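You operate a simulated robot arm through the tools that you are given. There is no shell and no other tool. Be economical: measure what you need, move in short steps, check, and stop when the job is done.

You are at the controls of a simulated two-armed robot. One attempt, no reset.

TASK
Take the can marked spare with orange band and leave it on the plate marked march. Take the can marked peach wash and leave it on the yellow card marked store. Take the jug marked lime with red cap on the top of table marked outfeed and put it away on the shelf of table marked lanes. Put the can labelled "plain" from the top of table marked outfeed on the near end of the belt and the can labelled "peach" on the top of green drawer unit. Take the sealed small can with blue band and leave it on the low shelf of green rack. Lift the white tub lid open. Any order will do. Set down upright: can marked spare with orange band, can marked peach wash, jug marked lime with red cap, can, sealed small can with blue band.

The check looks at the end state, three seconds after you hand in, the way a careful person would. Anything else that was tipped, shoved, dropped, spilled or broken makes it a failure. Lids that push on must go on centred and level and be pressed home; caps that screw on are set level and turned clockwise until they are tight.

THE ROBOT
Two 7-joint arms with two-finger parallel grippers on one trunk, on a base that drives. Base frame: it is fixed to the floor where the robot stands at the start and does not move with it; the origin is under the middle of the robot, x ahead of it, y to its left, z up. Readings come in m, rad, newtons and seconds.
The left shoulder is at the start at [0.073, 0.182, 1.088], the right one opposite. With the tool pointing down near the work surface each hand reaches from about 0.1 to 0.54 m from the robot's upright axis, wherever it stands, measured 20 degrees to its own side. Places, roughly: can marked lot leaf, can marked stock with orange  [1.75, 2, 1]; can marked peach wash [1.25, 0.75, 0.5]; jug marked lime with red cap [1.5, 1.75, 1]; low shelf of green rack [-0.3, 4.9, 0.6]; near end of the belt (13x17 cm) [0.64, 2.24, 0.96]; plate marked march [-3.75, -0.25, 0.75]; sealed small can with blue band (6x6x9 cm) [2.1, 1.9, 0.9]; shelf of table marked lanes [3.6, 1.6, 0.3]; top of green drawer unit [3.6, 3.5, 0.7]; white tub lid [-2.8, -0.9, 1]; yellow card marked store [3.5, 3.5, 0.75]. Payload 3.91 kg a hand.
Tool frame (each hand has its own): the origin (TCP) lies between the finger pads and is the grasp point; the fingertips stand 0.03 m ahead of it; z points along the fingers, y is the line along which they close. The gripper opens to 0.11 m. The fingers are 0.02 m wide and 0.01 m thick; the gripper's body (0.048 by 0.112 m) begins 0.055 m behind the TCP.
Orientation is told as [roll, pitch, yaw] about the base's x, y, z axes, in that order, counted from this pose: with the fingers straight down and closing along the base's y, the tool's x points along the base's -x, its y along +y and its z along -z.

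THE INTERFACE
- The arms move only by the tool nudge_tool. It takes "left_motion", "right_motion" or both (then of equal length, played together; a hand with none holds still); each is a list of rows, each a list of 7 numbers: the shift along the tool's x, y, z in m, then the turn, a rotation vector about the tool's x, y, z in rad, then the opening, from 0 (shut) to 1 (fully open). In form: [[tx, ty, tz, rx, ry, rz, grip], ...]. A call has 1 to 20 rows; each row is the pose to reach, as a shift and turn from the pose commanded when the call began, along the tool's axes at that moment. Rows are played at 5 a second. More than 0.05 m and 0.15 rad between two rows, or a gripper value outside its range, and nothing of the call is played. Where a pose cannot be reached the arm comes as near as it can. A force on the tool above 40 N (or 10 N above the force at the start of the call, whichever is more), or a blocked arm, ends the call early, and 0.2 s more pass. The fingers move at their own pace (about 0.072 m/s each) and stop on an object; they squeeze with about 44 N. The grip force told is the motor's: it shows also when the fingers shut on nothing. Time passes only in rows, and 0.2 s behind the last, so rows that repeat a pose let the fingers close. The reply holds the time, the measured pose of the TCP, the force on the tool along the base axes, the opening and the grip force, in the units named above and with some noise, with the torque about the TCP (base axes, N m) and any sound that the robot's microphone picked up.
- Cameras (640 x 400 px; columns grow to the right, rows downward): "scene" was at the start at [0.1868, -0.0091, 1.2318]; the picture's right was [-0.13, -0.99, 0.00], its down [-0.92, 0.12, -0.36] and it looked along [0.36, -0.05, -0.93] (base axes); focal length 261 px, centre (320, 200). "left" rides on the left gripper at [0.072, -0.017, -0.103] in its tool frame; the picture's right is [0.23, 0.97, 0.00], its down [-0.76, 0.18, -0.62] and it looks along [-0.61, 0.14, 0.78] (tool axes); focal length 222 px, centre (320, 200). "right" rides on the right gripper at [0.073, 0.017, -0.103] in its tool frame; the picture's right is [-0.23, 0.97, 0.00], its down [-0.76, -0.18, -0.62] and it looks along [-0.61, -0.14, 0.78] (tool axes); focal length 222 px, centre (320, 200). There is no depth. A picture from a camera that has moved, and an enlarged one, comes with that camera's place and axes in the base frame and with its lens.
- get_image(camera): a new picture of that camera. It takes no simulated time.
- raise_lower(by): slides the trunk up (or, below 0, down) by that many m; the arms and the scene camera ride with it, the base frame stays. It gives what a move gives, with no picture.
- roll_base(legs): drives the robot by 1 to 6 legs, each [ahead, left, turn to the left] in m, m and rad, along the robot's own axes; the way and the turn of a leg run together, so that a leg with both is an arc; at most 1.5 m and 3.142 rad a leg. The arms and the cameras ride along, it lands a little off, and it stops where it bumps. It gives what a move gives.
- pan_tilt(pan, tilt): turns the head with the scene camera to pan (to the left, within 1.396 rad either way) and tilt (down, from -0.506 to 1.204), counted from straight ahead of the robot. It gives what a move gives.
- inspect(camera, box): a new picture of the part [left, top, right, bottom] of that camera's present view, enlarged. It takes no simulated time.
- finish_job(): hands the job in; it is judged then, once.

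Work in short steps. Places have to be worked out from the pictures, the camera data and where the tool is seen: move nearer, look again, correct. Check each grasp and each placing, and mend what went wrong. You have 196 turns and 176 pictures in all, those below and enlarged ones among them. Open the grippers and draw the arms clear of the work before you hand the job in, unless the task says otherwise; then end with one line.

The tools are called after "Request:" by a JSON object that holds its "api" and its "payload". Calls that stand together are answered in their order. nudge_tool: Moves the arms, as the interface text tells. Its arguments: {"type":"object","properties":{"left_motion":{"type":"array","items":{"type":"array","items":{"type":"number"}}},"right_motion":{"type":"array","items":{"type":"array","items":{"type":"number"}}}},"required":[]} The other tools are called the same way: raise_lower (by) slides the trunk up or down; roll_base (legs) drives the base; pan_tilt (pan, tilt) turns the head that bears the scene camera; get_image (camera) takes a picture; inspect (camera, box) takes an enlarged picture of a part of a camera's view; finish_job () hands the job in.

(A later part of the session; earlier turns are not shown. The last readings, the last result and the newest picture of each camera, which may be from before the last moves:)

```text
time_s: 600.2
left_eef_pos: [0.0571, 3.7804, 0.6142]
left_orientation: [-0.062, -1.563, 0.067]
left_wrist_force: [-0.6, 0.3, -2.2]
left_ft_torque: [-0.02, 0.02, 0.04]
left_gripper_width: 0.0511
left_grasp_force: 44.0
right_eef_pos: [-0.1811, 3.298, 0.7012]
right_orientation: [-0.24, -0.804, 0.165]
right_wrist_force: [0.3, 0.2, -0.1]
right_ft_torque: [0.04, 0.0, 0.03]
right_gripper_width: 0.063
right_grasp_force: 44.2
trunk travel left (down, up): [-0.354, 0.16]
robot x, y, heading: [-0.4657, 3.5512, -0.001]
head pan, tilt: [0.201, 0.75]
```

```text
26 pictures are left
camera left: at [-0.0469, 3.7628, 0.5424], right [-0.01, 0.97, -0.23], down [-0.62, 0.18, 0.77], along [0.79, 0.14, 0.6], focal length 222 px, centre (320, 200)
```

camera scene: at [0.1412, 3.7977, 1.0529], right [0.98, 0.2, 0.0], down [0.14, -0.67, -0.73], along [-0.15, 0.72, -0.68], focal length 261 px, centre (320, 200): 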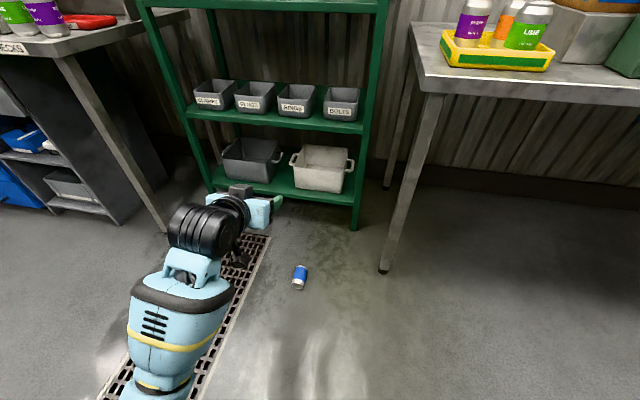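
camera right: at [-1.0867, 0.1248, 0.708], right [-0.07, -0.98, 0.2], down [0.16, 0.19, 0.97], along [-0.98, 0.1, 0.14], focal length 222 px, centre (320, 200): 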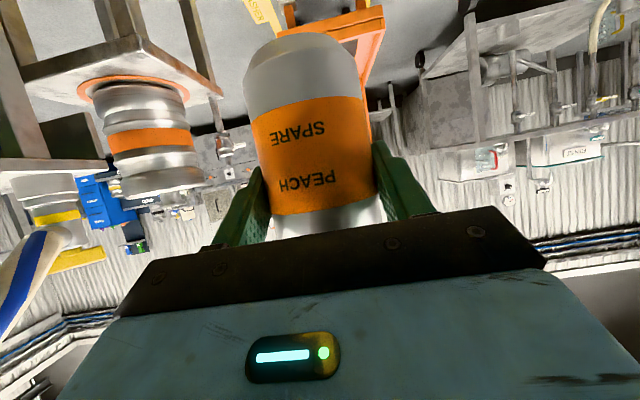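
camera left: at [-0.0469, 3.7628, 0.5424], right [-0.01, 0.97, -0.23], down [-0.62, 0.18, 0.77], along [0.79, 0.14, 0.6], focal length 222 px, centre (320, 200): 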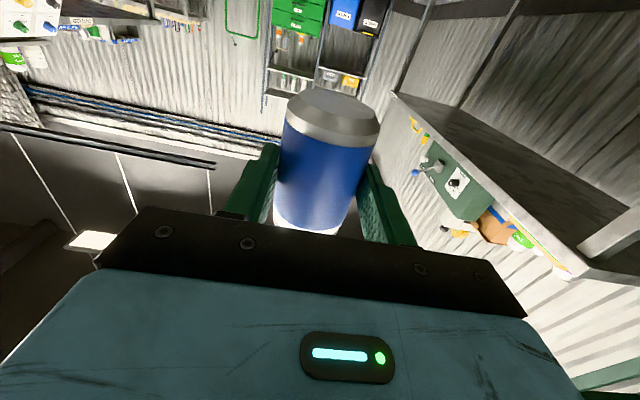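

The can is upright (lid on top) with the hand level. I turn to the rack and line up with the RINGS–BOLTS gap again.

Request:
{"api": "roll_base", "payload": {"legs": [[0, 0, 1.571], [0, -0.626, 0], [0.45, 0, 0]]}}

Request:
{"api": "raise_lower", "payload": {"by": 0.03}}

Request:
{"api": "pan_tilt", "payload": {"pan": 0.3, "tilt": 0.55}}

Request:
{"api": "get_image", "payload": {"camera": "scene"}}

```text
time_s: 612.4
left_eef_pos: [-0.0704, 4.5268, 0.6119]
left_orientation: [-0.012, -1.561, 1.587]
left_wrist_force: [-0.1, 0.1, -1.5]
left_ft_torque: [-0.03, 0.02, 0.04]
left_gripper_width: 0.051
left_grasp_force: 44.0
right_eef_pos: [0.413, 4.2889, 0.7021]
right_orientation: [-0.24, -0.803, 1.736]
right_wrist_force: [-0.7, 0.0, -0.5]
right_ft_torque: [-0.02, 0.01, -0.06]
right_gripper_width: 0.0633
right_grasp_force: 43.8
trunk travel left (down, up): [-0.354, 0.16]
robot x, y, heading: [0.1568, 4.004, 1.576]
head pan, tilt: [0.201, 0.75]
```

```text
time_s: 613.1
left_eef_pos: [-0.0707, 4.5252, 0.6405]
left_orientation: [0.009, -1.559, 1.567]
left_wrist_force: [-0.6, 0.3, -2.7]
left_ft_torque: [-0.05, -0.01, -0.04]
left_gripper_width: 0.0514
left_grasp_force: 43.5
right_eef_pos: [0.4127, 4.2887, 0.7306]
right_orientation: [-0.242, -0.801, 1.736]
right_wrist_force: [0.9, 0.0, -0.4]
right_ft_torque: [0.02, -0.01, 0.03]
right_gripper_width: 0.0632
right_grasp_force: 43.9
trunk travel left (down, up): [-0.384, 0.13]
robot x, y, heading: [0.1565, 4.0035, 1.571]
head pan, tilt: [0.201, 0.75]
```

```text
time_s: 613.8
left_eef_pos: [-0.0709, 4.5256, 0.6431]
left_orientation: [-0.015, -1.559, 1.592]
left_wrist_force: [-0.2, 0.1, -1.7]
left_ft_torque: [-0.04, -0.04, 0.0]
left_gripper_width: 0.0511
left_grasp_force: 44.1
right_eef_pos: [0.4133, 4.2889, 0.7306]
right_orientation: [-0.238, -0.802, 1.736]
right_wrist_force: [-0.7, -0.3, 0.3]
right_ft_torque: [-0.01, 0.02, 0.0]
right_gripper_width: 0.0629
right_grasp_force: 43.9
trunk travel left (down, up): [-0.384, 0.13]
robot x, y, heading: [0.1602, 4.0036, 1.578]
head pan, tilt: [0.3, 0.55]
```

```text
25 pictures are left
camera scene: at [0.1322, 4.2059, 1.3154], right [0.95, 0.3, 0.0], down [0.16, -0.5, -0.85], along [-0.26, 0.81, -0.52], focal length 261 px, centre (320, 200)
```

scene: 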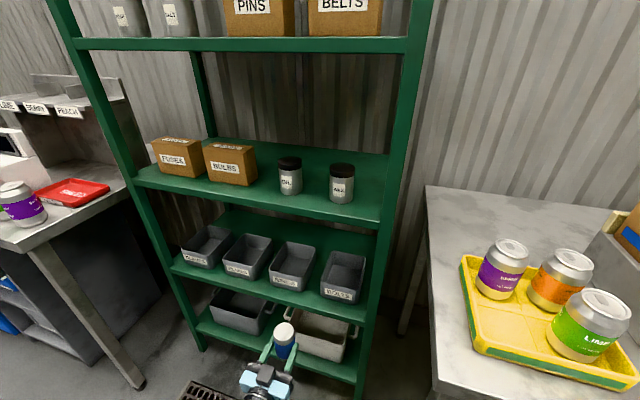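

Views agree: shelf edge y≈4.70, bins' front ≈4.76. I drive 15 cm forward and fine-tune with the arm.

Request:
{"api": "roll_base", "payload": {"legs": [[0.15, 0, -0.005]]}}

```text
time_s: 615.2
left_eef_pos: [-0.0672, 4.6747, 0.6433]
left_orientation: [-0.007, -1.559, 1.578]
left_wrist_force: [0.6, 0.5, -1.4]
left_ft_torque: [0.0, 0.04, 0.03]
left_gripper_width: 0.051
left_grasp_force: 44.1
right_eef_pos: [0.4145, 4.4354, 0.7316]
right_orientation: [-0.239, -0.8, 1.732]
right_wrist_force: [-0.5, -0.2, -0.9]
right_ft_torque: [-0.03, 0.01, 0.01]
right_gripper_width: 0.0629
right_grasp_force: 44.3
trunk travel left (down, up): [-0.384, 0.13]
robot x, y, heading: [0.1564, 4.1463, 1.573]
head pan, tilt: [0.3, 0.55]
```

Request:
{"api": "nudge_tool", "payload": {"left_motion": [[0, 0, 0.02, 0, 0, 0, 0.2], [0, 0, 0.038, 0, 0, 0, 0.2], [0.015, 0, 0.038, 0, 0, 0, 0.2], [0.025, 0, 0.038, 0, 0, 0, 0.2], [0.03, 0, 0.038, 0, 0, 0, 0.2], [0.034, 0, 0.038, 0, 0, 0, 0.2], [0.038, 0, 0.038, 0, 0, 0, 0.2], [0.042, 0, 0.038, 0, 0, 0, 0.2], [0.046, 0, 0.038, 0, 0, 0, 0.2]]}}

Request:
{"api": "inspect", "payload": {"camera": "scene", "box": [200, 220, 400, 400]}}

```text
time_s: 617.2
left_eef_pos: [-0.0664, 4.7108, 0.6013]
left_orientation: [3.08, -1.567, -1.51]
left_wrist_force: [-3.3, -4.8, 29.0]
left_ft_torque: [0.14, 0.09, 0.05]
left_gripper_width: 0.0511
left_grasp_force: 44.2
right_eef_pos: [0.415, 4.4327, 0.7318]
right_orientation: [-0.238, -0.805, 1.729]
right_wrist_force: [0.1, 0.0, -0.1]
right_ft_torque: [0.01, 0.01, 0.01]
right_gripper_width: 0.0629
right_grasp_force: 43.9
trunk travel left (down, up): [-0.384, 0.13]
robot x, y, heading: [0.161, 4.1496, 1.567]
head pan, tilt: [0.3, 0.55]
```

```text
2.22 times, centred on (300, 310) of scene
camera zoom: at [0.1341, 4.3499, 1.3159], right [0.96, 0.29, 0.0], down [0.15, -0.5, -0.85], along [-0.25, 0.82, -0.52], focal length 579 px, centre (364, -44)
```

zoom: 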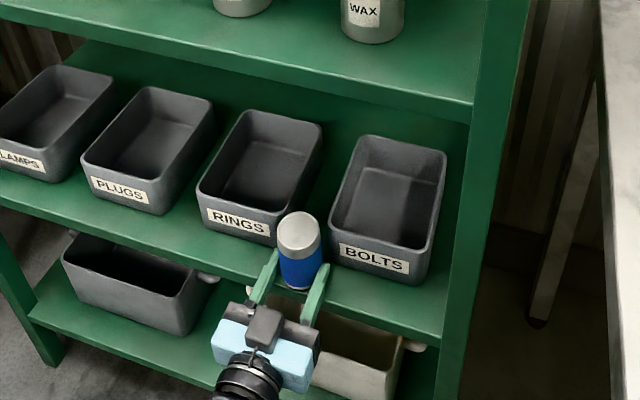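

It rests on the shelf's edge strip; I slide it 9 mm further in before releasing, then ease and open.

Request:
{"api": "nudge_tool", "payload": {"left_motion": [[-0.008, 0, 0.0, 0, 0, 0, 0.2], [-0.008, 0, 0.009, 0, 0, 0, 0.2], [-0.004, 0, 0.009, 0, 0, 0, 0.2], [-0.003, 0, 0.009, 0, 0, 0, 0.3], [-0.003, 0, 0.009, 0, 0, 0, 0.45], [-0.003, 0, 0.009, 0, 0, 0, 0.58], [-0.003, 0, 0.009, 0, 0, 0, 0.6]]}}

Request:
{"api": "inspect", "payload": {"camera": "scene", "box": [200, 220, 400, 400]}}

```text
time_s: 618.8
left_eef_pos: [-0.0663, 4.72, 0.599]
left_orientation: [-0.008, -1.558, 1.576]
left_wrist_force: [0.1, -0.1, -0.4]
left_ft_torque: [0.0, 0.03, -0.03]
left_gripper_width: 0.0661
left_grasp_force: 0.0
right_eef_pos: [0.4145, 4.4338, 0.7304]
right_orientation: [-0.239, -0.802, 1.731]
right_wrist_force: [-0.7, -0.1, 0.6]
right_ft_torque: [0.01, 0.01, 0.02]
right_gripper_width: 0.063
right_grasp_force: 44.0
trunk travel left (down, up): [-0.384, 0.13]
robot x, y, heading: [0.1604, 4.1479, 1.567]
head pan, tilt: [0.3, 0.55]
```

```text
2.22 times, centred on (300, 310) of scene
camera zoom: at [0.1333, 4.3529, 1.3154], right [0.96, 0.29, 0.0], down [0.15, -0.5, -0.85], along [-0.25, 0.81, -0.52], focal length 579 px, centre (364, -44)
```

zoom: 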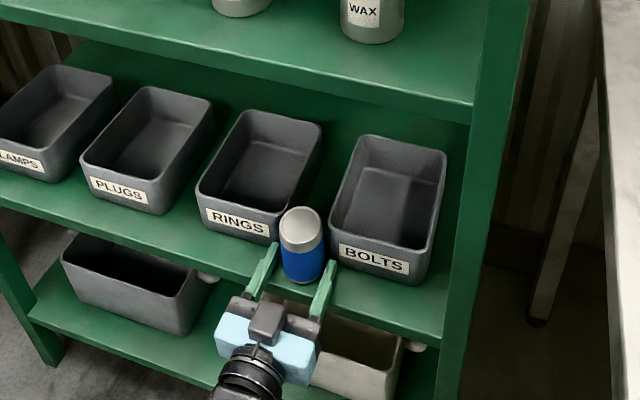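

It stands on its own between the open fingers. I retreat slowly straight back.

Request:
{"api": "nudge_tool", "payload": {"left_motion": [[0, 0, -0.015, 0, 0, 0, 0.64], [0, 0, -0.03, 0, 0, 0, 0.64], [0, 0, -0.05, 0, 0, 0, 0.64], [0, 0, -0.08, 0, 0, 0, 0.64], [0, 0, -0.12, 0, 0, 0, 0.64]]}}

Request:
{"api": "inspect", "payload": {"camera": "scene", "box": [200, 220, 400, 400]}}

```text
time_s: 620.0
left_eef_pos: [-0.0665, 4.5995, 0.6022]
left_orientation: [-0.002, -1.562, 1.57]
left_wrist_force: [0.1, 0.3, 0.2]
left_ft_torque: [0.0, 0.02, -0.01]
left_gripper_width: 0.0705
left_grasp_force: 0.0
right_eef_pos: [0.4143, 4.4336, 0.7308]
right_orientation: [-0.24, -0.804, 1.732]
right_wrist_force: [-1.1, 0.6, -0.6]
right_ft_torque: [-0.03, 0.01, 0.06]
right_gripper_width: 0.0631
right_grasp_force: 44.1
trunk travel left (down, up): [-0.384, 0.13]
robot x, y, heading: [0.1593, 4.1489, 1.569]
head pan, tilt: [0.3, 0.55]
```

```text
2.22 times, centred on (300, 310) of scene
camera zoom: at [0.1334, 4.352, 1.3156], right [0.96, 0.29, 0.0], down [0.15, -0.5, -0.85], along [-0.25, 0.82, -0.52], focal length 579 px, centre (364, -44)
```

zoom: 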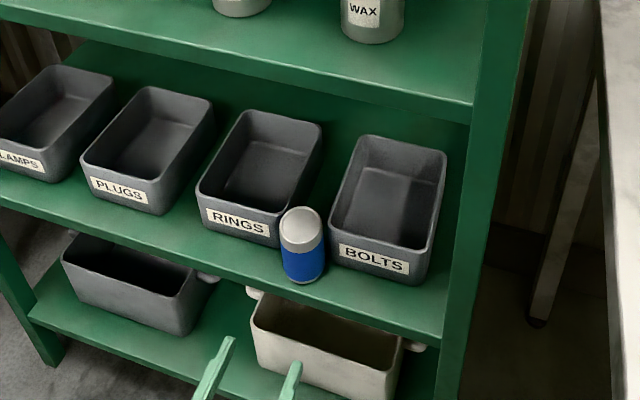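

The small can stands upright on the low rack shelf. Now to the west area for the march plate and the lid: back out, west along y≈3.15, then face south.

Request:
{"api": "roll_base", "payload": {"legs": [[-1.0, 0, 0], [0, 0, 1.571], [1.5, 0, 0], [1.5, 0, 0]]}}

Request:
{"api": "pan_tilt", "payload": {"pan": 0.8, "tilt": 0.5}}

Request:
{"api": "get_image", "payload": {"camera": "scene"}}

```text
time_s: 643.0
left_eef_pos: [-3.255, 2.7706, 0.6006]
left_orientation: [0.0, -1.561, -3.092]
left_wrist_force: [0.2, -0.8, -0.1]
left_ft_torque: [-0.01, 0.0, 0.01]
left_gripper_width: 0.0704
left_grasp_force: 0.0
right_eef_pos: [-3.1135, 3.2601, 0.7319]
right_orientation: [-0.239, -0.801, -2.932]
right_wrist_force: [-0.1, -0.5, 0.0]
right_ft_torque: [-0.01, 0.04, 0.04]
right_gripper_width: 0.063
right_grasp_force: 44.2
trunk travel left (down, up): [-0.384, 0.13]
robot x, y, heading: [-2.8191, 3.018, -3.095]
head pan, tilt: [0.3, 0.55]
```

```text
time_s: 644.0
left_eef_pos: [-3.2557, 2.7706, 0.6005]
left_orientation: [0.013, -1.559, -3.102]
left_wrist_force: [0.7, -1.1, 0.7]
left_ft_torque: [0.01, -0.04, 0.01]
left_gripper_width: 0.0706
left_grasp_force: 0.1
right_eef_pos: [-3.1132, 3.2606, 0.7316]
right_orientation: [-0.239, -0.803, -2.932]
right_wrist_force: [0.1, 0.8, -0.4]
right_ft_torque: [-0.04, 0.03, 0.03]
right_gripper_width: 0.0628
right_grasp_force: 44.2
trunk travel left (down, up): [-0.384, 0.13]
robot x, y, heading: [-2.8178, 3.0203, -3.091]
head pan, tilt: [0.799, 0.499]
```

```text
21 pictures are left
camera scene: at [-2.9963, 2.9439, 1.32], right [-0.75, 0.66, 0.0], down [0.32, 0.36, -0.88], along [-0.58, -0.66, -0.48], focal length 261 px, centre (320, 200)
```

scene: 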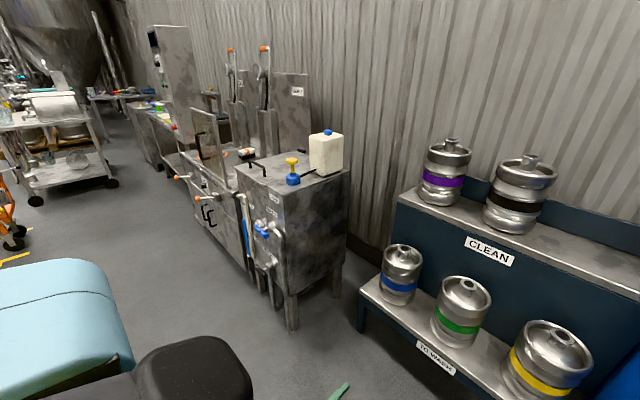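

The west corridor (x≈-2.9) is clear. I turn south and drive down it.

Request:
{"api": "roll_base", "payload": {"legs": [[0, 0, 1.52], [0, -0.13, 0], [1.3, 0, 0], [1.1, 0, 0]]}}

Request:
{"api": "pan_tilt", "payload": {"pan": -0.4, "tilt": 0.5}}

Request:
{"api": "get_image", "payload": {"camera": "scene"}}

```text
time_s: 660.9
left_eef_pos: [-2.6815, 0.1625, 0.6]
left_orientation: [-0.001, -1.561, -1.549]
left_wrist_force: [0.2, 0.6, 0.8]
left_ft_torque: [-0.04, 0.04, -0.01]
left_gripper_width: 0.0701
left_grasp_force: 0.1
right_eef_pos: [-3.1668, 0.3185, 0.7322]
right_orientation: [-0.239, -0.802, -1.388]
right_wrist_force: [0.8, -0.3, -0.9]
right_ft_torque: [0.01, 0.01, 0.01]
right_gripper_width: 0.0631
right_grasp_force: 43.8
trunk travel left (down, up): [-0.384, 0.13]
robot x, y, heading: [-2.9156, 0.6109, -1.553]
head pan, tilt: [0.799, 0.499]
```

```text
time_s: 662.3
left_eef_pos: [-2.6805, 0.1627, 0.5999]
left_orientation: [0.003, -1.559, -1.554]
left_wrist_force: [0.3, -0.1, 0.4]
left_ft_torque: [0.01, 0.0, 0.01]
left_gripper_width: 0.0703
left_grasp_force: 0.0
right_eef_pos: [-3.1669, 0.3181, 0.7316]
right_orientation: [-0.239, -0.801, -1.388]
right_wrist_force: [-0.1, -0.4, -0.4]
right_ft_torque: [-0.01, 0.01, 0.0]
right_gripper_width: 0.0629
right_grasp_force: 43.9
trunk travel left (down, up): [-0.384, 0.13]
robot x, y, heading: [-2.9155, 0.6074, -1.553]
head pan, tilt: [-0.4, 0.499]
```

```text
20 pictures are left
camera scene: at [-2.9484, 0.402, 1.32], right [-0.93, 0.37, 0.0], down [0.18, 0.44, -0.88], along [-0.32, -0.82, -0.48], focal length 261 px, centre (320, 200)
```

scene: 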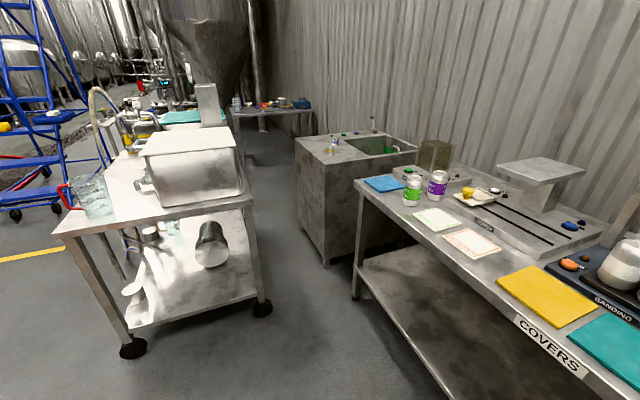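

Both plates are visible; I zoom to read which is "march".

Request:
{"api": "inspect", "payload": {"camera": "scene", "box": [380, 170, 540, 270]}}

```text
4.00 times, centred on (460, 220) of scene
camera zoom: at [-2.9484, 0.402, 1.32], right [-0.93, 0.37, 0.0], down [0.18, 0.44, -0.88], along [-0.32, -0.82, -0.48], focal length 1042 px, centre (-240, 120)
```

zoom: 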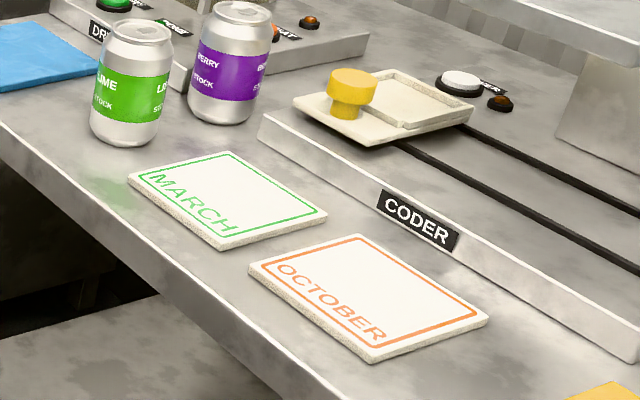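

"MARCH" is the nearer-to-sink plate; its centre ≈(-3.626,-0.184), top z≈0.806. I level the spare can in the right hand, raise it, and move to approach the plate diagonally.

Request:
{"api": "roll_base", "payload": {"legs": [[0, 0, -0.629]]}}

Request:
{"api": "raise_lower", "payload": {"by": 0.13}}

Request:
{"api": "nudge_tool", "payload": {"right_motion": [[0, 0, 0, -0.046, -0.112, 0.076, 0.2], [0, 0, 0, -0.091, -0.223, 0.151, 0.2]]}}

```text
time_s: 664.4
left_eef_pos: [-2.9864, 0.1079, 0.5996]
left_orientation: [-0.001, -1.561, -2.175]
left_wrist_force: [-0.3, -0.4, -0.6]
left_ft_torque: [-0.03, 0.0, -0.01]
left_gripper_width: 0.0703
left_grasp_force: 0.1
right_eef_pos: [-3.2888, 0.518, 0.7312]
right_orientation: [-0.241, -0.8, -2.013]
right_wrist_force: [-0.2, -0.1, -0.1]
right_ft_torque: [0.01, 0.04, -0.01]
right_gripper_width: 0.0629
right_grasp_force: 44.0
trunk travel left (down, up): [-0.384, 0.13]
robot x, y, heading: [-2.914, 0.6068, -2.177]
head pan, tilt: [-0.4, 0.499]
```

```text
time_s: 666.0
left_eef_pos: [-2.986, 0.1107, 0.7282]
left_orientation: [-0.003, -1.556, -2.175]
left_wrist_force: [0.6, -0.2, -0.3]
left_ft_torque: [0.01, 0.0, 0.0]
left_gripper_width: 0.0699
left_grasp_force: 0.1
right_eef_pos: [-3.2891, 0.5194, 0.8599]
right_orientation: [-0.238, -0.799, -2.014]
right_wrist_force: [-0.6, -0.3, -0.5]
right_ft_torque: [0.04, -0.02, -0.02]
right_gripper_width: 0.063
right_grasp_force: 43.7
trunk travel left (down, up): [-0.514, 0.0]
robot x, y, heading: [-2.9176, 0.609, -2.174]
head pan, tilt: [-0.4, 0.499]
```

```text
time_s: 666.6
left_eef_pos: [-2.9874, 0.1095, 0.7305]
left_orientation: [0.003, -1.561, -2.178]
left_wrist_force: [-0.2, -1.0, -0.5]
left_ft_torque: [0.01, 0.0, -0.02]
left_gripper_width: 0.0702
left_grasp_force: 0.0
right_eef_pos: [-3.29, 0.5198, 0.8611]
right_orientation: [0.023, -1.041, -2.223]
right_wrist_force: [0.0, -0.1, 0.3]
right_ft_torque: [-0.02, 0.01, 0.01]
right_gripper_width: 0.0629
right_grasp_force: 43.6
trunk travel left (down, up): [-0.514, 0.0]
robot x, y, heading: [-2.9168, 0.6105, -2.172]
head pan, tilt: [-0.4, 0.499]
```

The can is level. I extend the right arm forward/up and drive toward the plate.

Request:
{"api": "nudge_tool", "payload": {"right_motion": [[-0.029, 0, 0.033, 0, 0, 0, 0.2], [-0.058, 0, 0.065, 0, 0, 0, 0.2], [-0.087, 0, 0.098, 0, 0, 0, 0.2], [-0.116, 0, 0.131, 0, 0, 0, 0.2], [-0.145, 0, 0.163, 0, 0, 0, 0.2], [-0.174, 0, 0.196, 0, 0, 0, 0.2], [-0.203, 0, 0.229, 0, 0, 0, 0.2]]}}

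Request:
{"api": "roll_base", "payload": {"legs": [[0.2, 0.12, 0], [0.2, 0, 0]]}}

Request:
{"api": "pan_tilt", "payload": {"pan": -0.3, "tilt": 0.65}}

Request:
{"api": "get_image", "payload": {"camera": "scene"}}

```text
time_s: 668.2
left_eef_pos: [-2.987, 0.1072, 0.7304]
left_orientation: [0.004, -1.558, -2.18]
left_wrist_force: [0.7, -0.6, -0.2]
left_ft_torque: [-0.03, 0.0, -0.01]
left_gripper_width: 0.0704
left_grasp_force: 0.0
right_eef_pos: [-3.469, 0.2774, 0.9203]
right_orientation: [0.019, -1.04, -2.22]
right_wrist_force: [0.5, 0.0, -1.0]
right_ft_torque: [-0.01, -0.03, 0.02]
right_gripper_width: 0.063
right_grasp_force: 43.8
trunk travel left (down, up): [-0.514, 0.0]
robot x, y, heading: [-2.9165, 0.6109, -2.177]
head pan, tilt: [-0.4, 0.499]
```

```text
time_s: 671.1
left_eef_pos: [-3.1123, -0.2878, 0.7294]
left_orientation: [0.003, -1.557, -2.179]
left_wrist_force: [-0.9, -0.7, -0.2]
left_ft_torque: [-0.02, -0.01, 0.0]
left_gripper_width: 0.0705
left_grasp_force: 0.1
right_eef_pos: [-3.594, -0.1196, 0.9198]
right_orientation: [0.019, -1.039, -2.218]
right_wrist_force: [0.1, -0.4, -1.0]
right_ft_torque: [-0.02, 0.0, -0.02]
right_gripper_width: 0.063
right_grasp_force: 44.0
trunk travel left (down, up): [-0.514, 0.0]
robot x, y, heading: [-3.0422, 0.2144, -2.173]
head pan, tilt: [-0.4, 0.499]
```

```text
time_s: 671.8
left_eef_pos: [-3.1109, -0.2875, 0.7282]
left_orientation: [0.018, -1.559, -2.192]
left_wrist_force: [-0.6, -0.9, 0.1]
left_ft_torque: [-0.01, 0.0, 0.0]
left_gripper_width: 0.0706
left_grasp_force: 0.2
right_eef_pos: [-3.5932, -0.1194, 0.921]
right_orientation: [0.02, -1.039, -2.218]
right_wrist_force: [1.9, 0.2, -0.7]
right_ft_torque: [0.02, -0.01, 0.01]
right_gripper_width: 0.063
right_grasp_force: 43.6
trunk travel left (down, up): [-0.514, 0.0]
robot x, y, heading: [-3.0446, 0.2163, -2.173]
head pan, tilt: [-0.3, 0.649]
```

```text
18 pictures are left
camera scene: at [-3.1162, 0.1512, 1.4579], right [-0.62, 0.79, 0.0], down [0.47, 0.37, -0.8], along [-0.63, -0.49, -0.6], focal length 261 px, centre (320, 200)
```

scene: 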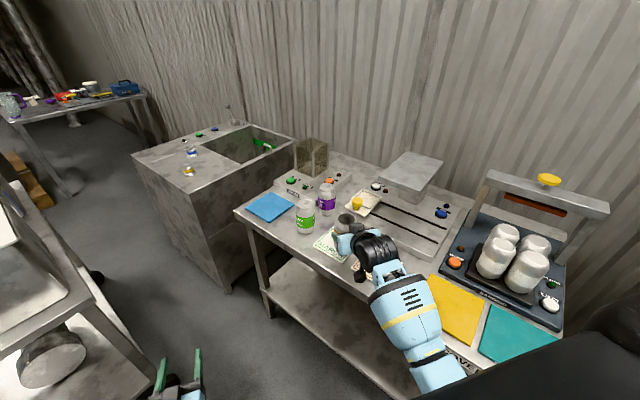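

Aligned. I move the last 8 cm with the arm and zoom to verify before lowering.

Request:
{"api": "nudge_tool", "payload": {"right_motion": [[-0.019, 0.005, 0.033, 0, 0, 0, 0.2], [-0.039, 0.01, 0.0665, 0, 0, 0, 0.2]]}}

Request:
{"api": "inspect", "payload": {"camera": "scene", "box": [270, 170, 410, 280]}}

Request:
{"api": "get_image", "payload": {"camera": "right"}}

```text
time_s: 672.4
left_eef_pos: [-3.1123, -0.287, 0.7303]
left_orientation: [0.001, -1.558, -2.177]
left_wrist_force: [-0.2, -0.9, 0.1]
left_ft_torque: [-0.01, -0.03, 0.02]
left_gripper_width: 0.0703
left_grasp_force: 0.1
right_eef_pos: [-3.6312, -0.1884, 0.9213]
right_orientation: [0.018, -1.041, -2.218]
right_wrist_force: [0.6, 0.2, 0.2]
right_ft_torque: [0.0, 0.03, -0.01]
right_gripper_width: 0.0631
right_grasp_force: 43.9
trunk travel left (down, up): [-0.514, 0.0]
robot x, y, heading: [-3.0455, 0.214, -2.176]
head pan, tilt: [-0.3, 0.649]
```

```text
3.64 times, centred on (340, 225) of scene
camera zoom: at [-3.1164, 0.1504, 1.4579], right [-0.62, 0.79, 0.0], down [0.47, 0.37, -0.8], along [-0.63, -0.49, -0.6], focal length 948 px, centre (247, 109)
```

zoom: 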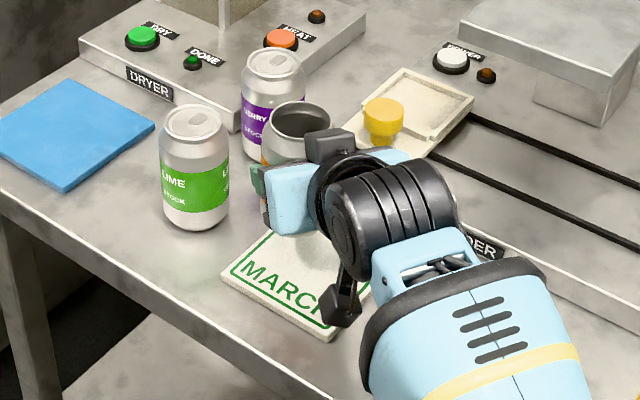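

```text
16 pictures are left
camera right: at [-3.5445, -0.0991, 0.911], right [0.72, -0.67, 0.21], down [-0.06, 0.23, 0.97], along [-0.69, -0.71, 0.13], focal length 222 px, centre (320, 200)
```

right: 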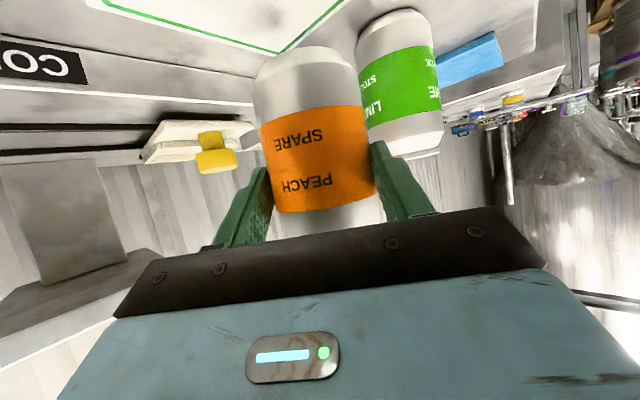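

The can sits ~2 cm ahead of the TCP; I correct back 2 cm and right 1 cm, then lower onto the plate until contact.

Request:
{"api": "nudge_tool", "payload": {"right_motion": [[0.0096, -0.009, -0.0164, 0, 0, 0, 0.2], [0.027, -0.009, -0.006, 0, 0, 0, 0.2], [0.0355, -0.009, -0.0013, 0, 0, 0, 0.2], [0.04, -0.009, 0.0013, 0, 0, 0, 0.2], [0.0441, -0.009, 0.0038, 0, 0, 0, 0.2], [0.0484, -0.009, 0.0063, 0, 0, 0, 0.2], [0.0527, -0.009, 0.0088, 0, 0, 0, 0.2], [0.057, -0.009, 0.0114, 0, 0, 0, 0.2], [0.0614, -0.009, 0.0139, 0, 0, 0, 0.2], [0.0657, -0.009, 0.0164, 0, 0, 0, 0.2]]}}

Request:
{"api": "inspect", "payload": {"camera": "scene", "box": [270, 170, 410, 280]}}

```text
time_s: 674.6
left_eef_pos: [-3.1093, -0.2861, 0.732]
left_orientation: [-0.08, -1.562, -2.093]
left_wrist_force: [-0.8, 0.8, 0.5]
left_ft_torque: [0.01, 0.0, -0.04]
left_gripper_width: 0.0706
left_grasp_force: 0.0
right_eef_pos: [-3.6283, -0.1684, 0.867]
right_orientation: [0.02, -1.064, -2.217]
right_wrist_force: [-2.2, 1.0, 32.8]
right_ft_torque: [-0.37, 0.68, -0.05]
right_gripper_width: 0.0633
right_grasp_force: 44.2
trunk travel left (down, up): [-0.514, 0.0]
robot x, y, heading: [-3.0484, 0.2111, -2.175]
head pan, tilt: [-0.3, 0.649]
```

```text
3.64 times, centred on (340, 225) of scene
camera zoom: at [-3.1133, 0.1535, 1.4583], right [-0.62, 0.79, 0.0], down [0.47, 0.37, -0.8], along [-0.63, -0.49, -0.6], focal length 948 px, centre (247, 109)
```

zoom: 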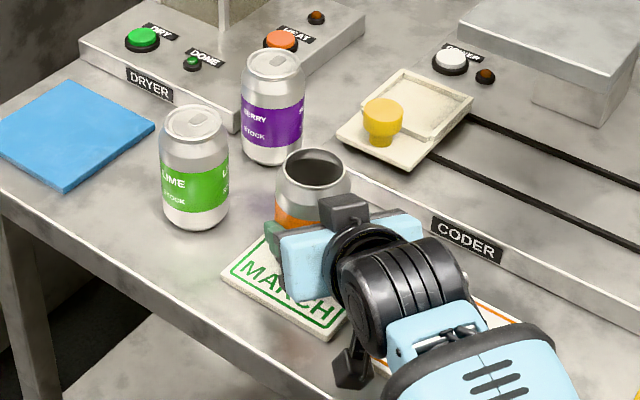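

Contact, and the torque confirms the can base near (-3.649,-0.18), fully on the plate. I ease, open, and retreat.

Request:
{"api": "nudge_tool", "payload": {"right_motion": [[-0.006, 0, -0.0035, 0, 0, 0, 0.2], [-0.006, 0, -0.0035, 0, 0, 0, 0.45], [-0.006, 0, -0.0035, 0, 0, 0, 0.7], [-0.006, 0, -0.0035, 0, 0, 0, 0.75], [-0.006, 0, -0.03, 0, 0, 0, 0.75], [-0.006, 0, -0.07, 0, 0, 0, 0.75], [-0.006, 0, -0.11, 0, 0, 0, 0.75], [-0.006, 0, -0.15, 0, 0, 0, 0.75], [-0.006, 0, -0.19, 0, 0, 0, 0.75]]}}

Request:
{"api": "inspect", "payload": {"camera": "scene", "box": [250, 160, 410, 280]}}

```text
time_s: 676.6
left_eef_pos: [-3.1119, -0.2868, 0.7299]
left_orientation: [0.003, -1.561, -2.175]
left_wrist_force: [-1.1, 0.6, 1.2]
left_ft_torque: [-0.01, -0.01, 0.02]
left_gripper_width: 0.0704
left_grasp_force: 0.0
right_eef_pos: [-3.5324, -0.0366, 0.9576]
right_orientation: [0.02, -1.043, -2.221]
right_wrist_force: [-0.3, 1.0, -0.1]
right_ft_torque: [-0.01, 0.02, 0.0]
right_gripper_width: 0.0824
right_grasp_force: 0.1
trunk travel left (down, up): [-0.514, 0.0]
robot x, y, heading: [-3.0402, 0.2142, -2.175]
head pan, tilt: [-0.3, 0.649]
```

```text
3.33 times, centred on (330, 220) of scene
camera zoom: at [-3.1156, 0.1518, 1.4579], right [-0.62, 0.79, 0.0], down [0.47, 0.37, -0.8], along [-0.63, -0.49, -0.6], focal length 869 px, centre (287, 133)
```

zoom: 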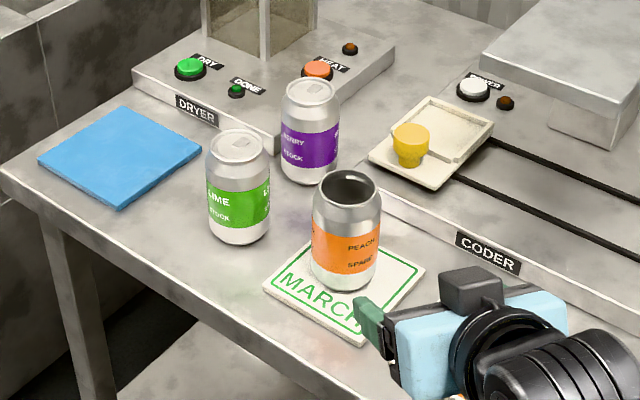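

The spare can stands on MARCH. Now the lid: I retract the right hand, turn to face south beside the trolley, raise the left hand and roll it so it can pinch the lid's north edge.

Request:
{"api": "nudge_tool", "payload": {"right_motion": [[0.02, 0, -0.04, 0, 0, 0, 0.75], [0.043, 0, -0.08, 0, 0, 0, 0.75], [0.066, 0, -0.12, 0, 0, 0, 0.75], [0.09, 0, -0.16, 0, 0, 0, 0.75], [0.115, 0, -0.2, 0, 0, 0, 0.75], [0.14, 0, -0.24, 0, 0, 0, 0.75]]}}

Request:
{"api": "roll_base", "payload": {"legs": [[-0.05, 0, 0], [0, 0, 0.604]]}}

Request:
{"api": "nudge_tool", "payload": {"left_motion": [[-0.025, 0, 0, 0, 0, -0.143, 0.5], [-0.05, 0, 0, 0, 0, -0.286, 0.5], [-0.076, 0, 0, 0, 0, -0.429, 0.5], [-0.101, 0, 0, 0, 0, -0.571, 0.5], [-0.127, 0, 0, 0, 0, -0.714, 0.5], [-0.152, 0, 0, 0, 0, -0.857, 0.5], [-0.177, 0, 0, 0, 0, -1.0, 0.5], [-0.203, 0, 0, 0, 0, -1.143, 0.5], [-0.228, 0, 0, 0, 0, -1.285, 0.5], [-0.254, 0, 0, 0, 0, -1.428, 0.5], [-0.279, 0, 0, 0, 0, -1.571, 0.5]]}}

```text
time_s: 678.0
left_eef_pos: [-3.1126, -0.2868, 0.7287]
left_orientation: [-0.027, -1.562, -2.147]
left_wrist_force: [0.0, 0.7, 0.9]
left_ft_torque: [-0.01, 0.0, 0.0]
left_gripper_width: 0.0704
left_grasp_force: 0.0
right_eef_pos: [-3.3707, 0.1819, 0.9129]
right_orientation: [0.018, -1.045, -2.218]
right_wrist_force: [-0.6, 1.1, 0.1]
right_ft_torque: [0.0, 0.03, -0.01]
right_gripper_width: 0.0826
right_grasp_force: 0.1
right hand out of reach, approached as far as the arm can: row 4, 5, 6
trunk travel left (down, up): [-0.514, 0.0]
robot x, y, heading: [-3.0447, 0.2144, -2.174]
head pan, tilt: [-0.3, 0.649]
```

```text
time_s: 680.6
left_eef_pos: [-2.7889, -0.1974, 0.7297]
left_orientation: [0.004, -1.559, -1.575]
left_wrist_force: [-0.2, -0.4, -0.1]
left_ft_torque: [0.0, -0.01, -0.01]
left_gripper_width: 0.0704
left_grasp_force: 0.1
right_eef_pos: [-3.2676, 0.04, 0.9114]
right_orientation: [0.019, -1.044, -1.618]
right_wrist_force: [0.4, -0.3, -0.4]
right_ft_torque: [0.01, 0.0, -0.01]
right_gripper_width: 0.0827
right_grasp_force: 0.0
trunk travel left (down, up): [-0.514, 0.0]
robot x, y, heading: [-3.0149, 0.2562, -1.57]
head pan, tilt: [-0.3, 0.649]
```

```text
time_s: 682.9
left_eef_pos: [-2.7555, -0.1937, 0.9745]
left_orientation: [-1.537, -0.322, -0.048]
left_wrist_force: [-0.2, 0.8, 0.5]
left_ft_torque: [0.02, 0.02, -0.01]
left_gripper_width: 0.0552
left_grasp_force: 0.1
right_eef_pos: [-3.2667, 0.0423, 0.9114]
right_orientation: [0.019, -1.045, -1.617]
right_wrist_force: [-0.2, -0.3, 0.1]
right_ft_torque: [0.0, 0.05, -0.04]
right_gripper_width: 0.0825
right_grasp_force: 0.1
trunk travel left (down, up): [-0.514, 0.0]
robot x, y, heading: [-3.0161, 0.2559, -1.568]
head pan, tilt: [-0.3, 0.649]
stopped in row 11 (left hand): the arm was blocked; the commanded pose is now the measured one
```

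The wrist got to ~72° of roll, good enough to hook the lid edge first. I drive forward to the trolley and look.

Request:
{"api": "roll_base", "payload": {"legs": [[0.4, 0, 0]]}}

Request:
{"api": "pan_tilt", "payload": {"pan": 0.15, "tilt": 0.6}}

Request:
{"api": "get_image", "payload": {"camera": "scene"}}

```text
time_s: 685.4
left_eef_pos: [-2.7559, -0.5935, 0.9745]
left_orientation: [-1.536, -0.321, -0.047]
left_wrist_force: [0.0, 0.1, -0.5]
left_ft_torque: [0.02, 0.02, 0.02]
left_gripper_width: 0.0548
left_grasp_force: 0.0
right_eef_pos: [-3.2669, -0.3577, 0.9126]
right_orientation: [0.019, -1.045, -1.616]
right_wrist_force: [-0.4, 0.2, -0.2]
right_ft_torque: [-0.02, -0.03, 0.0]
right_gripper_width: 0.0823
right_grasp_force: 0.0
trunk travel left (down, up): [-0.514, 0.0]
robot x, y, heading: [-3.015, -0.1448, -1.574]
head pan, tilt: [-0.3, 0.649]
```

```text
time_s: 686.2
left_eef_pos: [-2.7556, -0.5931, 0.974]
left_orientation: [-1.537, -0.322, -0.048]
left_wrist_force: [-0.2, -0.2, 0.5]
left_ft_torque: [0.02, -0.01, -0.02]
left_gripper_width: 0.0552
left_grasp_force: 0.0
right_eef_pos: [-3.2681, -0.3574, 0.9117]
right_orientation: [0.019, -1.044, -1.617]
right_wrist_force: [0.0, 0.3, 0.1]
right_ft_torque: [0.0, 0.0, -0.01]
right_gripper_width: 0.0823
right_grasp_force: 0.0
trunk travel left (down, up): [-0.514, 0.0]
robot x, y, heading: [-3.0149, -0.1438, -1.572]
head pan, tilt: [0.15, 0.6]
```

```text
13 pictures are left
camera scene: at [-3.0026, -0.242, 1.4621], right [-0.99, -0.15, 0.0], down [-0.08, 0.56, -0.83], along [0.12, -0.82, -0.56], focal length 261 px, centre (320, 200)
```

scene: 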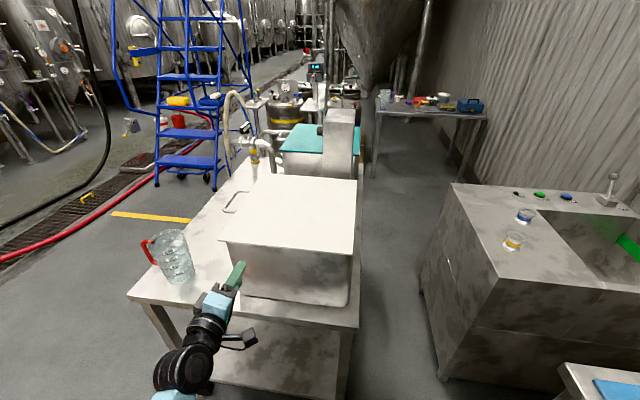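

Lid corners: x -3.018…-2.684, north edge y≈-0.686. I raise to lid height and slide the open jaws over its edge.

Request:
{"api": "nudge_tool", "payload": {"left_motion": [[-0.0108, -0.0322, -0.0011, 0, 0, 0, 0.5], [-0.0125, -0.0328, 0.0339, 0, 0, 0, 0.5], [-0.0142, -0.0335, 0.0708, 0, 0, 0, 0.5]]}}

Request:
{"api": "inspect", "payload": {"camera": "scene", "box": [170, 190, 330, 320]}}

```text
time_s: 687.0
left_eef_pos: [-2.7449, -0.655, 0.9986]
left_orientation: [-1.508, -0.367, -0.059]
left_wrist_force: [-4.3, 36.1, -1.1]
left_ft_torque: [0.98, -0.15, 0.53]
left_gripper_width: 0.0559
left_grasp_force: 0.7
right_eef_pos: [-3.2681, -0.354, 0.9128]
right_orientation: [0.021, -1.046, -1.619]
right_wrist_force: [-0.3, -0.4, -0.1]
right_ft_torque: [-0.01, -0.01, -0.02]
right_gripper_width: 0.0827
right_grasp_force: 0.1
trunk travel left (down, up): [-0.514, 0.0]
robot x, y, heading: [-3.016, -0.1432, -1.572]
head pan, tilt: [0.15, 0.6]
```

```text
3.08 times, centred on (250, 255) of scene
camera zoom: at [-3.0031, -0.2367, 1.4624], right [-0.99, -0.15, 0.0], down [-0.08, 0.56, -0.83], along [0.12, -0.82, -0.56], focal length 802 px, centre (535, 31)
```

zoom: 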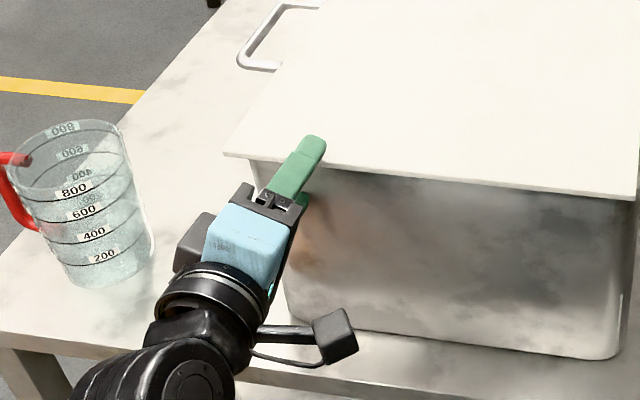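

The jaws straddle the lid edge (lower fingertip at the tub wall). I ease back 8 mm and lift about 10 cm along the arc.

Request:
{"api": "nudge_tool", "payload": {"left_motion": [[0.0004, 0.0001, -0.008, 0, 0, 0, 0.5], [-0.0088, -0.0337, -0.009, 0, 0, 0, 0.5], [-0.0133, -0.0691, -0.0098, 0, 0, 0, 0.5], [-0.0161, -0.0998, -0.0106, 0, 0, 0, 0.5]]}}

Request:
{"api": "get_image", "payload": {"camera": "scene"}}

```text
time_s: 688.0
left_eef_pos: [-2.7318, -0.6555, 1.0827]
left_orientation: [-1.503, -0.48, -0.045]
left_wrist_force: [-0.4, 0.3, -1.7]
left_ft_torque: [0.03, 0.05, -0.01]
left_gripper_width: 0.0556
left_grasp_force: 0.7
right_eef_pos: [-3.2667, -0.3578, 0.9127]
right_orientation: [0.02, -1.044, -1.617]
right_wrist_force: [-0.3, -0.3, 0.3]
right_ft_torque: [0.01, 0.02, -0.05]
right_gripper_width: 0.0823
right_grasp_force: 0.0
trunk travel left (down, up): [-0.514, 0.0]
robot x, y, heading: [-3.0148, -0.1452, -1.576]
head pan, tilt: [0.15, 0.6]
stopped in row 4 (left hand): the arm was blocked; the commanded pose is now the measured one
```

```text
11 pictures are left
camera scene: at [-3.0022, -0.2426, 1.4621], right [-0.99, -0.15, 0.0], down [-0.08, 0.56, -0.82], along [0.12, -0.82, -0.57], focal length 261 px, centre (320, 200)
```

scene: 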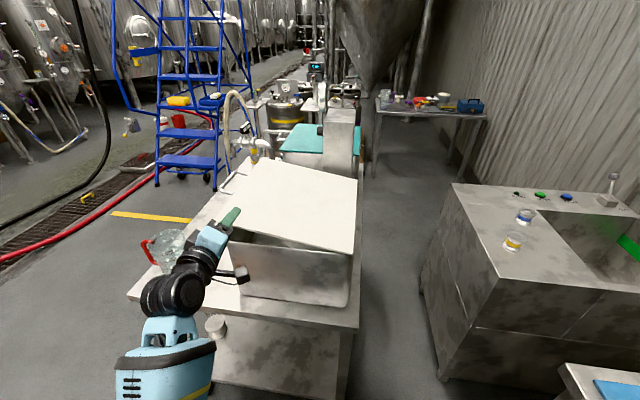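

The lid is up ~15° on the lower finger. I lift until the lid is parallel to the jaws (~28°) and then pinch it.

Request:
{"api": "nudge_tool", "payload": {"left_motion": [[-0.0016, -0.0419, -0.002, 0, 0, 0, 0.5], [-0.0005, -0.0854, -0.0043, 0, 0, 0, 0.5], [-0.0005, -0.0854, 0.004, 0, 0, 0, 0.3], [-0.0005, -0.0854, 0.008, 0, 0, 0, 0.1], [-0.0005, -0.0854, 0.008, 0, 0, 0, 0.05]]}}

Request:
{"api": "get_image", "payload": {"camera": "scene"}}

```text
time_s: 689.2
left_eef_pos: [-2.756, -0.6651, 1.1565]
left_orientation: [-1.498, -0.536, -0.032]
left_wrist_force: [-1.5, 0.6, 0.2]
left_ft_torque: [-0.01, -0.04, -0.01]
left_gripper_width: 0.0056
left_grasp_force: 0.0
right_eef_pos: [-3.2694, -0.3575, 0.9119]
right_orientation: [0.019, -1.043, -1.618]
right_wrist_force: [-0.2, -1.0, -0.3]
right_ft_torque: [0.0, 0.02, 0.01]
right_gripper_width: 0.0824
right_grasp_force: 0.0
trunk travel left (down, up): [-0.514, 0.0]
robot x, y, heading: [-3.0108, -0.1409, -1.573]
head pan, tilt: [0.15, 0.6]
```

```text
10 pictures are left
camera scene: at [-3.0024, -0.2422, 1.4622], right [-0.99, -0.15, 0.0], down [-0.08, 0.56, -0.83], along [0.12, -0.82, -0.56], focal length 261 px, centre (320, 200)
```

scene: 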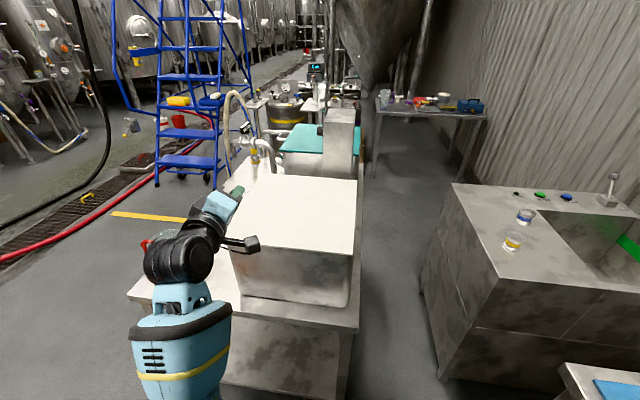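

The overlap was too small and the lid slipped shut. I'll hook again, and once it's raised a few cm, push the fingers well under the lid above the tub wall.

Request:
{"api": "nudge_tool", "payload": {"left_motion": [[0.0013, 0.0029, -0.0499, 0, 0, 0, 0.5], [0.0217, 0.0372, -0.0474, 0, 0, 0, 0.5], [0.0422, 0.0715, -0.0449, 0, 0, 0, 0.5], [0.0626, 0.1058, -0.0424, 0, 0, 0, 0.5], [0.0719, 0.1409, -0.0401, 0, 0, 0, 0.5], [0.0711, 0.1392, -0.0102, 0, 0, 0, 0.5], [0.0707, 0.1383, 0.0065, 0, 0, 0, 0.5], [0.0527, 0.108, 0.0055, 0, 0, 0, 0.5], [0.0348, 0.078, 0.0053, 0, 0, 0, 0.5], [0.0266, 0.0639, 0.0244, 0, 0, 0, 0.5], [0.0208, 0.054, 0.0487, 0, 0, 0, 0.5]]}}

Request:
{"api": "get_image", "payload": {"camera": "scene"}}

```text
time_s: 689.9
left_eef_pos: [-2.7553, -0.6359, 1.1992]
left_orientation: [-1.735, -0.566, 0.087]
left_wrist_force: [0.2, 0.4, -0.4]
left_ft_torque: [0.0, 0.0, -0.02]
left_gripper_width: 0.0548
left_grasp_force: 0.0
right_eef_pos: [-3.2675, -0.3595, 0.9122]
right_orientation: [0.019, -1.043, -1.616]
right_wrist_force: [-0.5, -0.4, -0.3]
right_ft_torque: [0.02, -0.03, 0.02]
right_gripper_width: 0.0823
right_grasp_force: 0.1
trunk travel left (down, up): [-0.514, 0.0]
robot x, y, heading: [-3.0144, -0.1455, -1.577]
head pan, tilt: [0.15, 0.6]
stopped in row 3 (left hand): the arm was blocked; the commanded pose is now the measured one
```

```text
9 pictures are left
camera scene: at [-3.0026, -0.2428, 1.4621], right [-0.99, -0.15, 0.0], down [-0.08, 0.56, -0.82], along [0.12, -0.82, -0.57], focal length 261 px, centre (320, 200)
```

scene: 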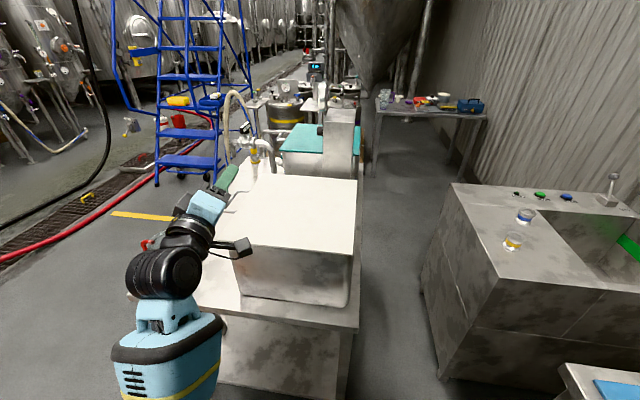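

That wrist roll is at its limit. I switch to a plain level fist (natural pose): hook under the lid edge with closed fingertips, then slide underneath as it rises. First re-orient.

Request:
{"api": "nudge_tool", "payload": {"left_motion": [[-0.001, -0.001, -0.0085, -0.009, 0.018, 0.1425, 0.3], [-0.001, -0.002, -0.017, -0.019, 0.037, 0.285, 0.1], [-0.002, -0.003, -0.0255, -0.028, 0.055, 0.4275, 0], [-0.003, -0.004, -0.034, -0.037, 0.074, 0.57, 0], [-0.003, -0.005, -0.0425, -0.046, 0.092, 0.7125, 0], [-0.004, -0.006, -0.051, -0.056, 0.111, 0.855, 0], [-0.005, -0.007, -0.0594, -0.065, 0.129, 0.9977, 0]]}}

```text
time_s: 691.5
left_eef_pos: [-2.7534, -0.5851, 1.1958]
left_orientation: [1.05, -1.567, -2.631]
left_wrist_force: [-0.9, 0.2, 0.8]
left_ft_torque: [0.0, 0.02, -0.01]
left_gripper_width: 0.0
left_grasp_force: 37.7
left hand out of reach, approached as far as the arm can: row 7
right_eef_pos: [-3.2672, -0.3588, 0.9115]
right_orientation: [0.019, -1.042, -1.617]
right_wrist_force: [0.5, -0.3, 0.0]
right_ft_torque: [-0.03, -0.01, -0.03]
right_gripper_width: 0.0825
right_grasp_force: 0.1
trunk travel left (down, up): [-0.514, 0.0]
robot x, y, heading: [-3.0146, -0.1459, -1.57]
head pan, tilt: [0.15, 0.6]
```

Level fist now. I go down beside the tub, hook under the edge, lift ~7 cm, then slide 6 cm in under the lid.

Request:
{"api": "nudge_tool", "payload": {"left_motion": [[0.043, 0, 0, 0, 0, 0, 0], [0.086, 0, 0, 0, 0, 0, 0], [0.129, 0, 0, 0, 0, 0, 0], [0.172, 0, 0, 0, 0, 0, 0], [0.217, 0, 0, 0, 0, 0, 0], [0.217, 0, 0.035, 0, 0, 0, 0], [0.217, 0, 0.07, 0, 0, 0, 0], [0.217, 0, 0.074, 0, 0, 0, 0], [0.18, 0, 0.074, 0, 0, 0, 0], [0.145, 0, 0.074, 0, 0, 0, 0], [0.135, 0, 0.1, 0, 0, 0, 0], [0.125, 0, 0.135, 0, 0, 0, 0]]}}

Request:
{"api": "get_image", "payload": {"camera": "scene"}}

```text
time_s: 693.4
left_eef_pos: [-2.7545, -0.6542, 0.9803]
left_orientation: [-0.026, -1.534, -1.551]
left_wrist_force: [-0.5, 18.1, -5.0]
left_ft_torque: [-0.02, 0.07, 0.05]
left_gripper_width: 0.0001
left_grasp_force: 37.6
right_eef_pos: [-3.2673, -0.3557, 0.912]
right_orientation: [0.02, -1.046, -1.615]
right_wrist_force: [1.0, -0.2, -0.3]
right_ft_torque: [-0.02, -0.05, 0.01]
right_gripper_width: 0.0822
right_grasp_force: 0.1
trunk travel left (down, up): [-0.514, 0.0]
robot x, y, heading: [-3.0128, -0.1436, -1.572]
head pan, tilt: [0.15, 0.6]
stopped in row 9 (left hand): the force on the tool passed its limit at 53 N (the readings are from after the stop); the commanded pose is now the measured one
```

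```text
8 pictures are left
camera scene: at [-3.0025, -0.2385, 1.4624], right [-0.99, -0.15, 0.0], down [-0.08, 0.56, -0.83], along [0.12, -0.82, -0.56], focal length 261 px, centre (320, 200)
```

scene: 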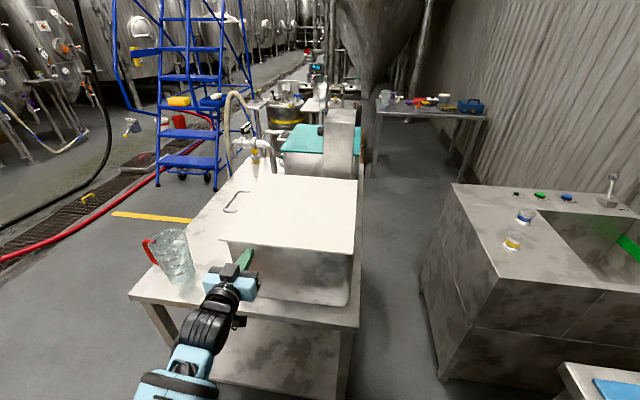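

The tip is against the tub wall under the lid edge. I ease 2 mm and lift in smaller steps, then slide in.

Request:
{"api": "nudge_tool", "payload": {"left_motion": [[0, 0, -0.002, 0, 0, 0, 0], [-0.012, 0, -0.002, 0, 0, 0, 0], [-0.025, 0, -0.002, 0, 0, 0, 0], [-0.04, 0, -0.001, 0, 0, 0, 0], [-0.06, 0, 0, 0, 0, 0, 0], [-0.08, 0, 0.0, 0, 0, 0, 0], [-0.085, 0, 0.03, 0, 0, 0, 0], [-0.09, 0, 0.06, 0, 0, 0, 0]]}}

Request:
{"api": "get_image", "payload": {"camera": "scene"}}

```text
time_s: 695.1
left_eef_pos: [-2.7544, -0.6794, 1.0647]
left_orientation: [0.116, -1.544, -1.692]
left_wrist_force: [-0.2, 42.5, -1.7]
left_ft_torque: [-0.44, -0.01, -0.29]
left_gripper_width: 0.0
left_grasp_force: 37.9
right_eef_pos: [-3.2665, -0.3555, 0.9127]
right_orientation: [0.019, -1.046, -1.611]
right_wrist_force: [0.5, -0.3, 0.2]
right_ft_torque: [0.06, 0.0, 0.0]
right_gripper_width: 0.0829
right_grasp_force: 0.0
trunk travel left (down, up): [-0.514, 0.0]
robot x, y, heading: [-3.0156, -0.145, -1.569]
head pan, tilt: [0.15, 0.6]
stopped in row 8 (left hand): the force on the tool passed its limit at 113 N (the readings are from after the stop); the commanded pose is now the measured one
```

```text
7 pictures are left
camera scene: at [-3.002, -0.2394, 1.4622], right [-0.99, -0.15, 0.0], down [-0.09, 0.56, -0.83], along [0.12, -0.82, -0.56], focal length 261 px, centre (320, 200)
```

scene: 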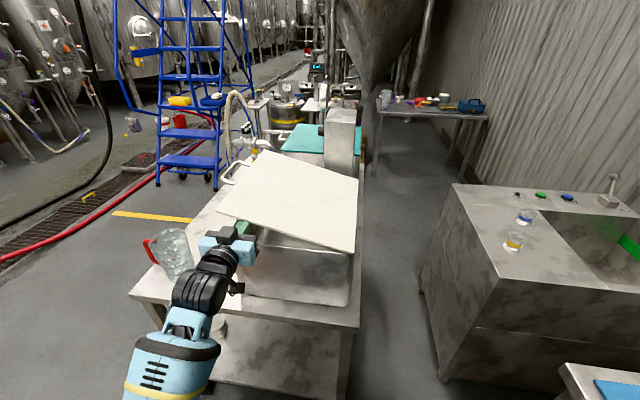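

The fingertip now holds the lid by its overhang (an inner flange stops it going deeper). I ease 12 mm and carry it along the arc about the hinge.

Request:
{"api": "nudge_tool", "payload": {"left_motion": [[0, 0, -0.01, 0, 0, 0, 0], [-0.0403, -0.0186, -0.01, 0, 0, 0, 0], [-0.0773, -0.0436, -0.01, 0, 0, 0, 0], [-0.1088, -0.0736, -0.01, 0, 0, 0, 0], [-0.1343, -0.1079, -0.01, 0, 0, 0, 0]]}}

Request:
{"api": "get_image", "payload": {"camera": "scene"}}

```text
time_s: 696.3
left_eef_pos: [-2.8631, -0.6747, 1.1991]
left_orientation: [0.239, -1.541, -1.817]
left_wrist_force: [1.5, 1.2, -0.1]
left_ft_torque: [0.01, 0.03, 0.03]
left_gripper_width: 0.0002
left_grasp_force: 38.0
right_eef_pos: [-3.2678, -0.3582, 0.9125]
right_orientation: [0.021, -1.043, -1.614]
right_wrist_force: [0.5, -0.4, 1.0]
right_ft_torque: [-0.01, 0.02, 0.0]
right_gripper_width: 0.0824
right_grasp_force: 0.0
trunk travel left (down, up): [-0.514, 0.0]
robot x, y, heading: [-3.0215, -0.1472, -1.568]
head pan, tilt: [0.15, 0.6]
```

```text
6 pictures are left
camera scene: at [-3.0035, -0.2412, 1.4622], right [-0.99, -0.15, 0.0], down [-0.08, 0.56, -0.83], along [0.12, -0.82, -0.56], focal length 261 px, centre (320, 200)
```

scene: 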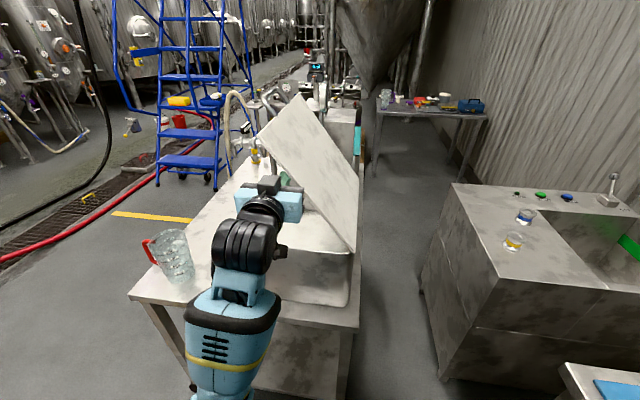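

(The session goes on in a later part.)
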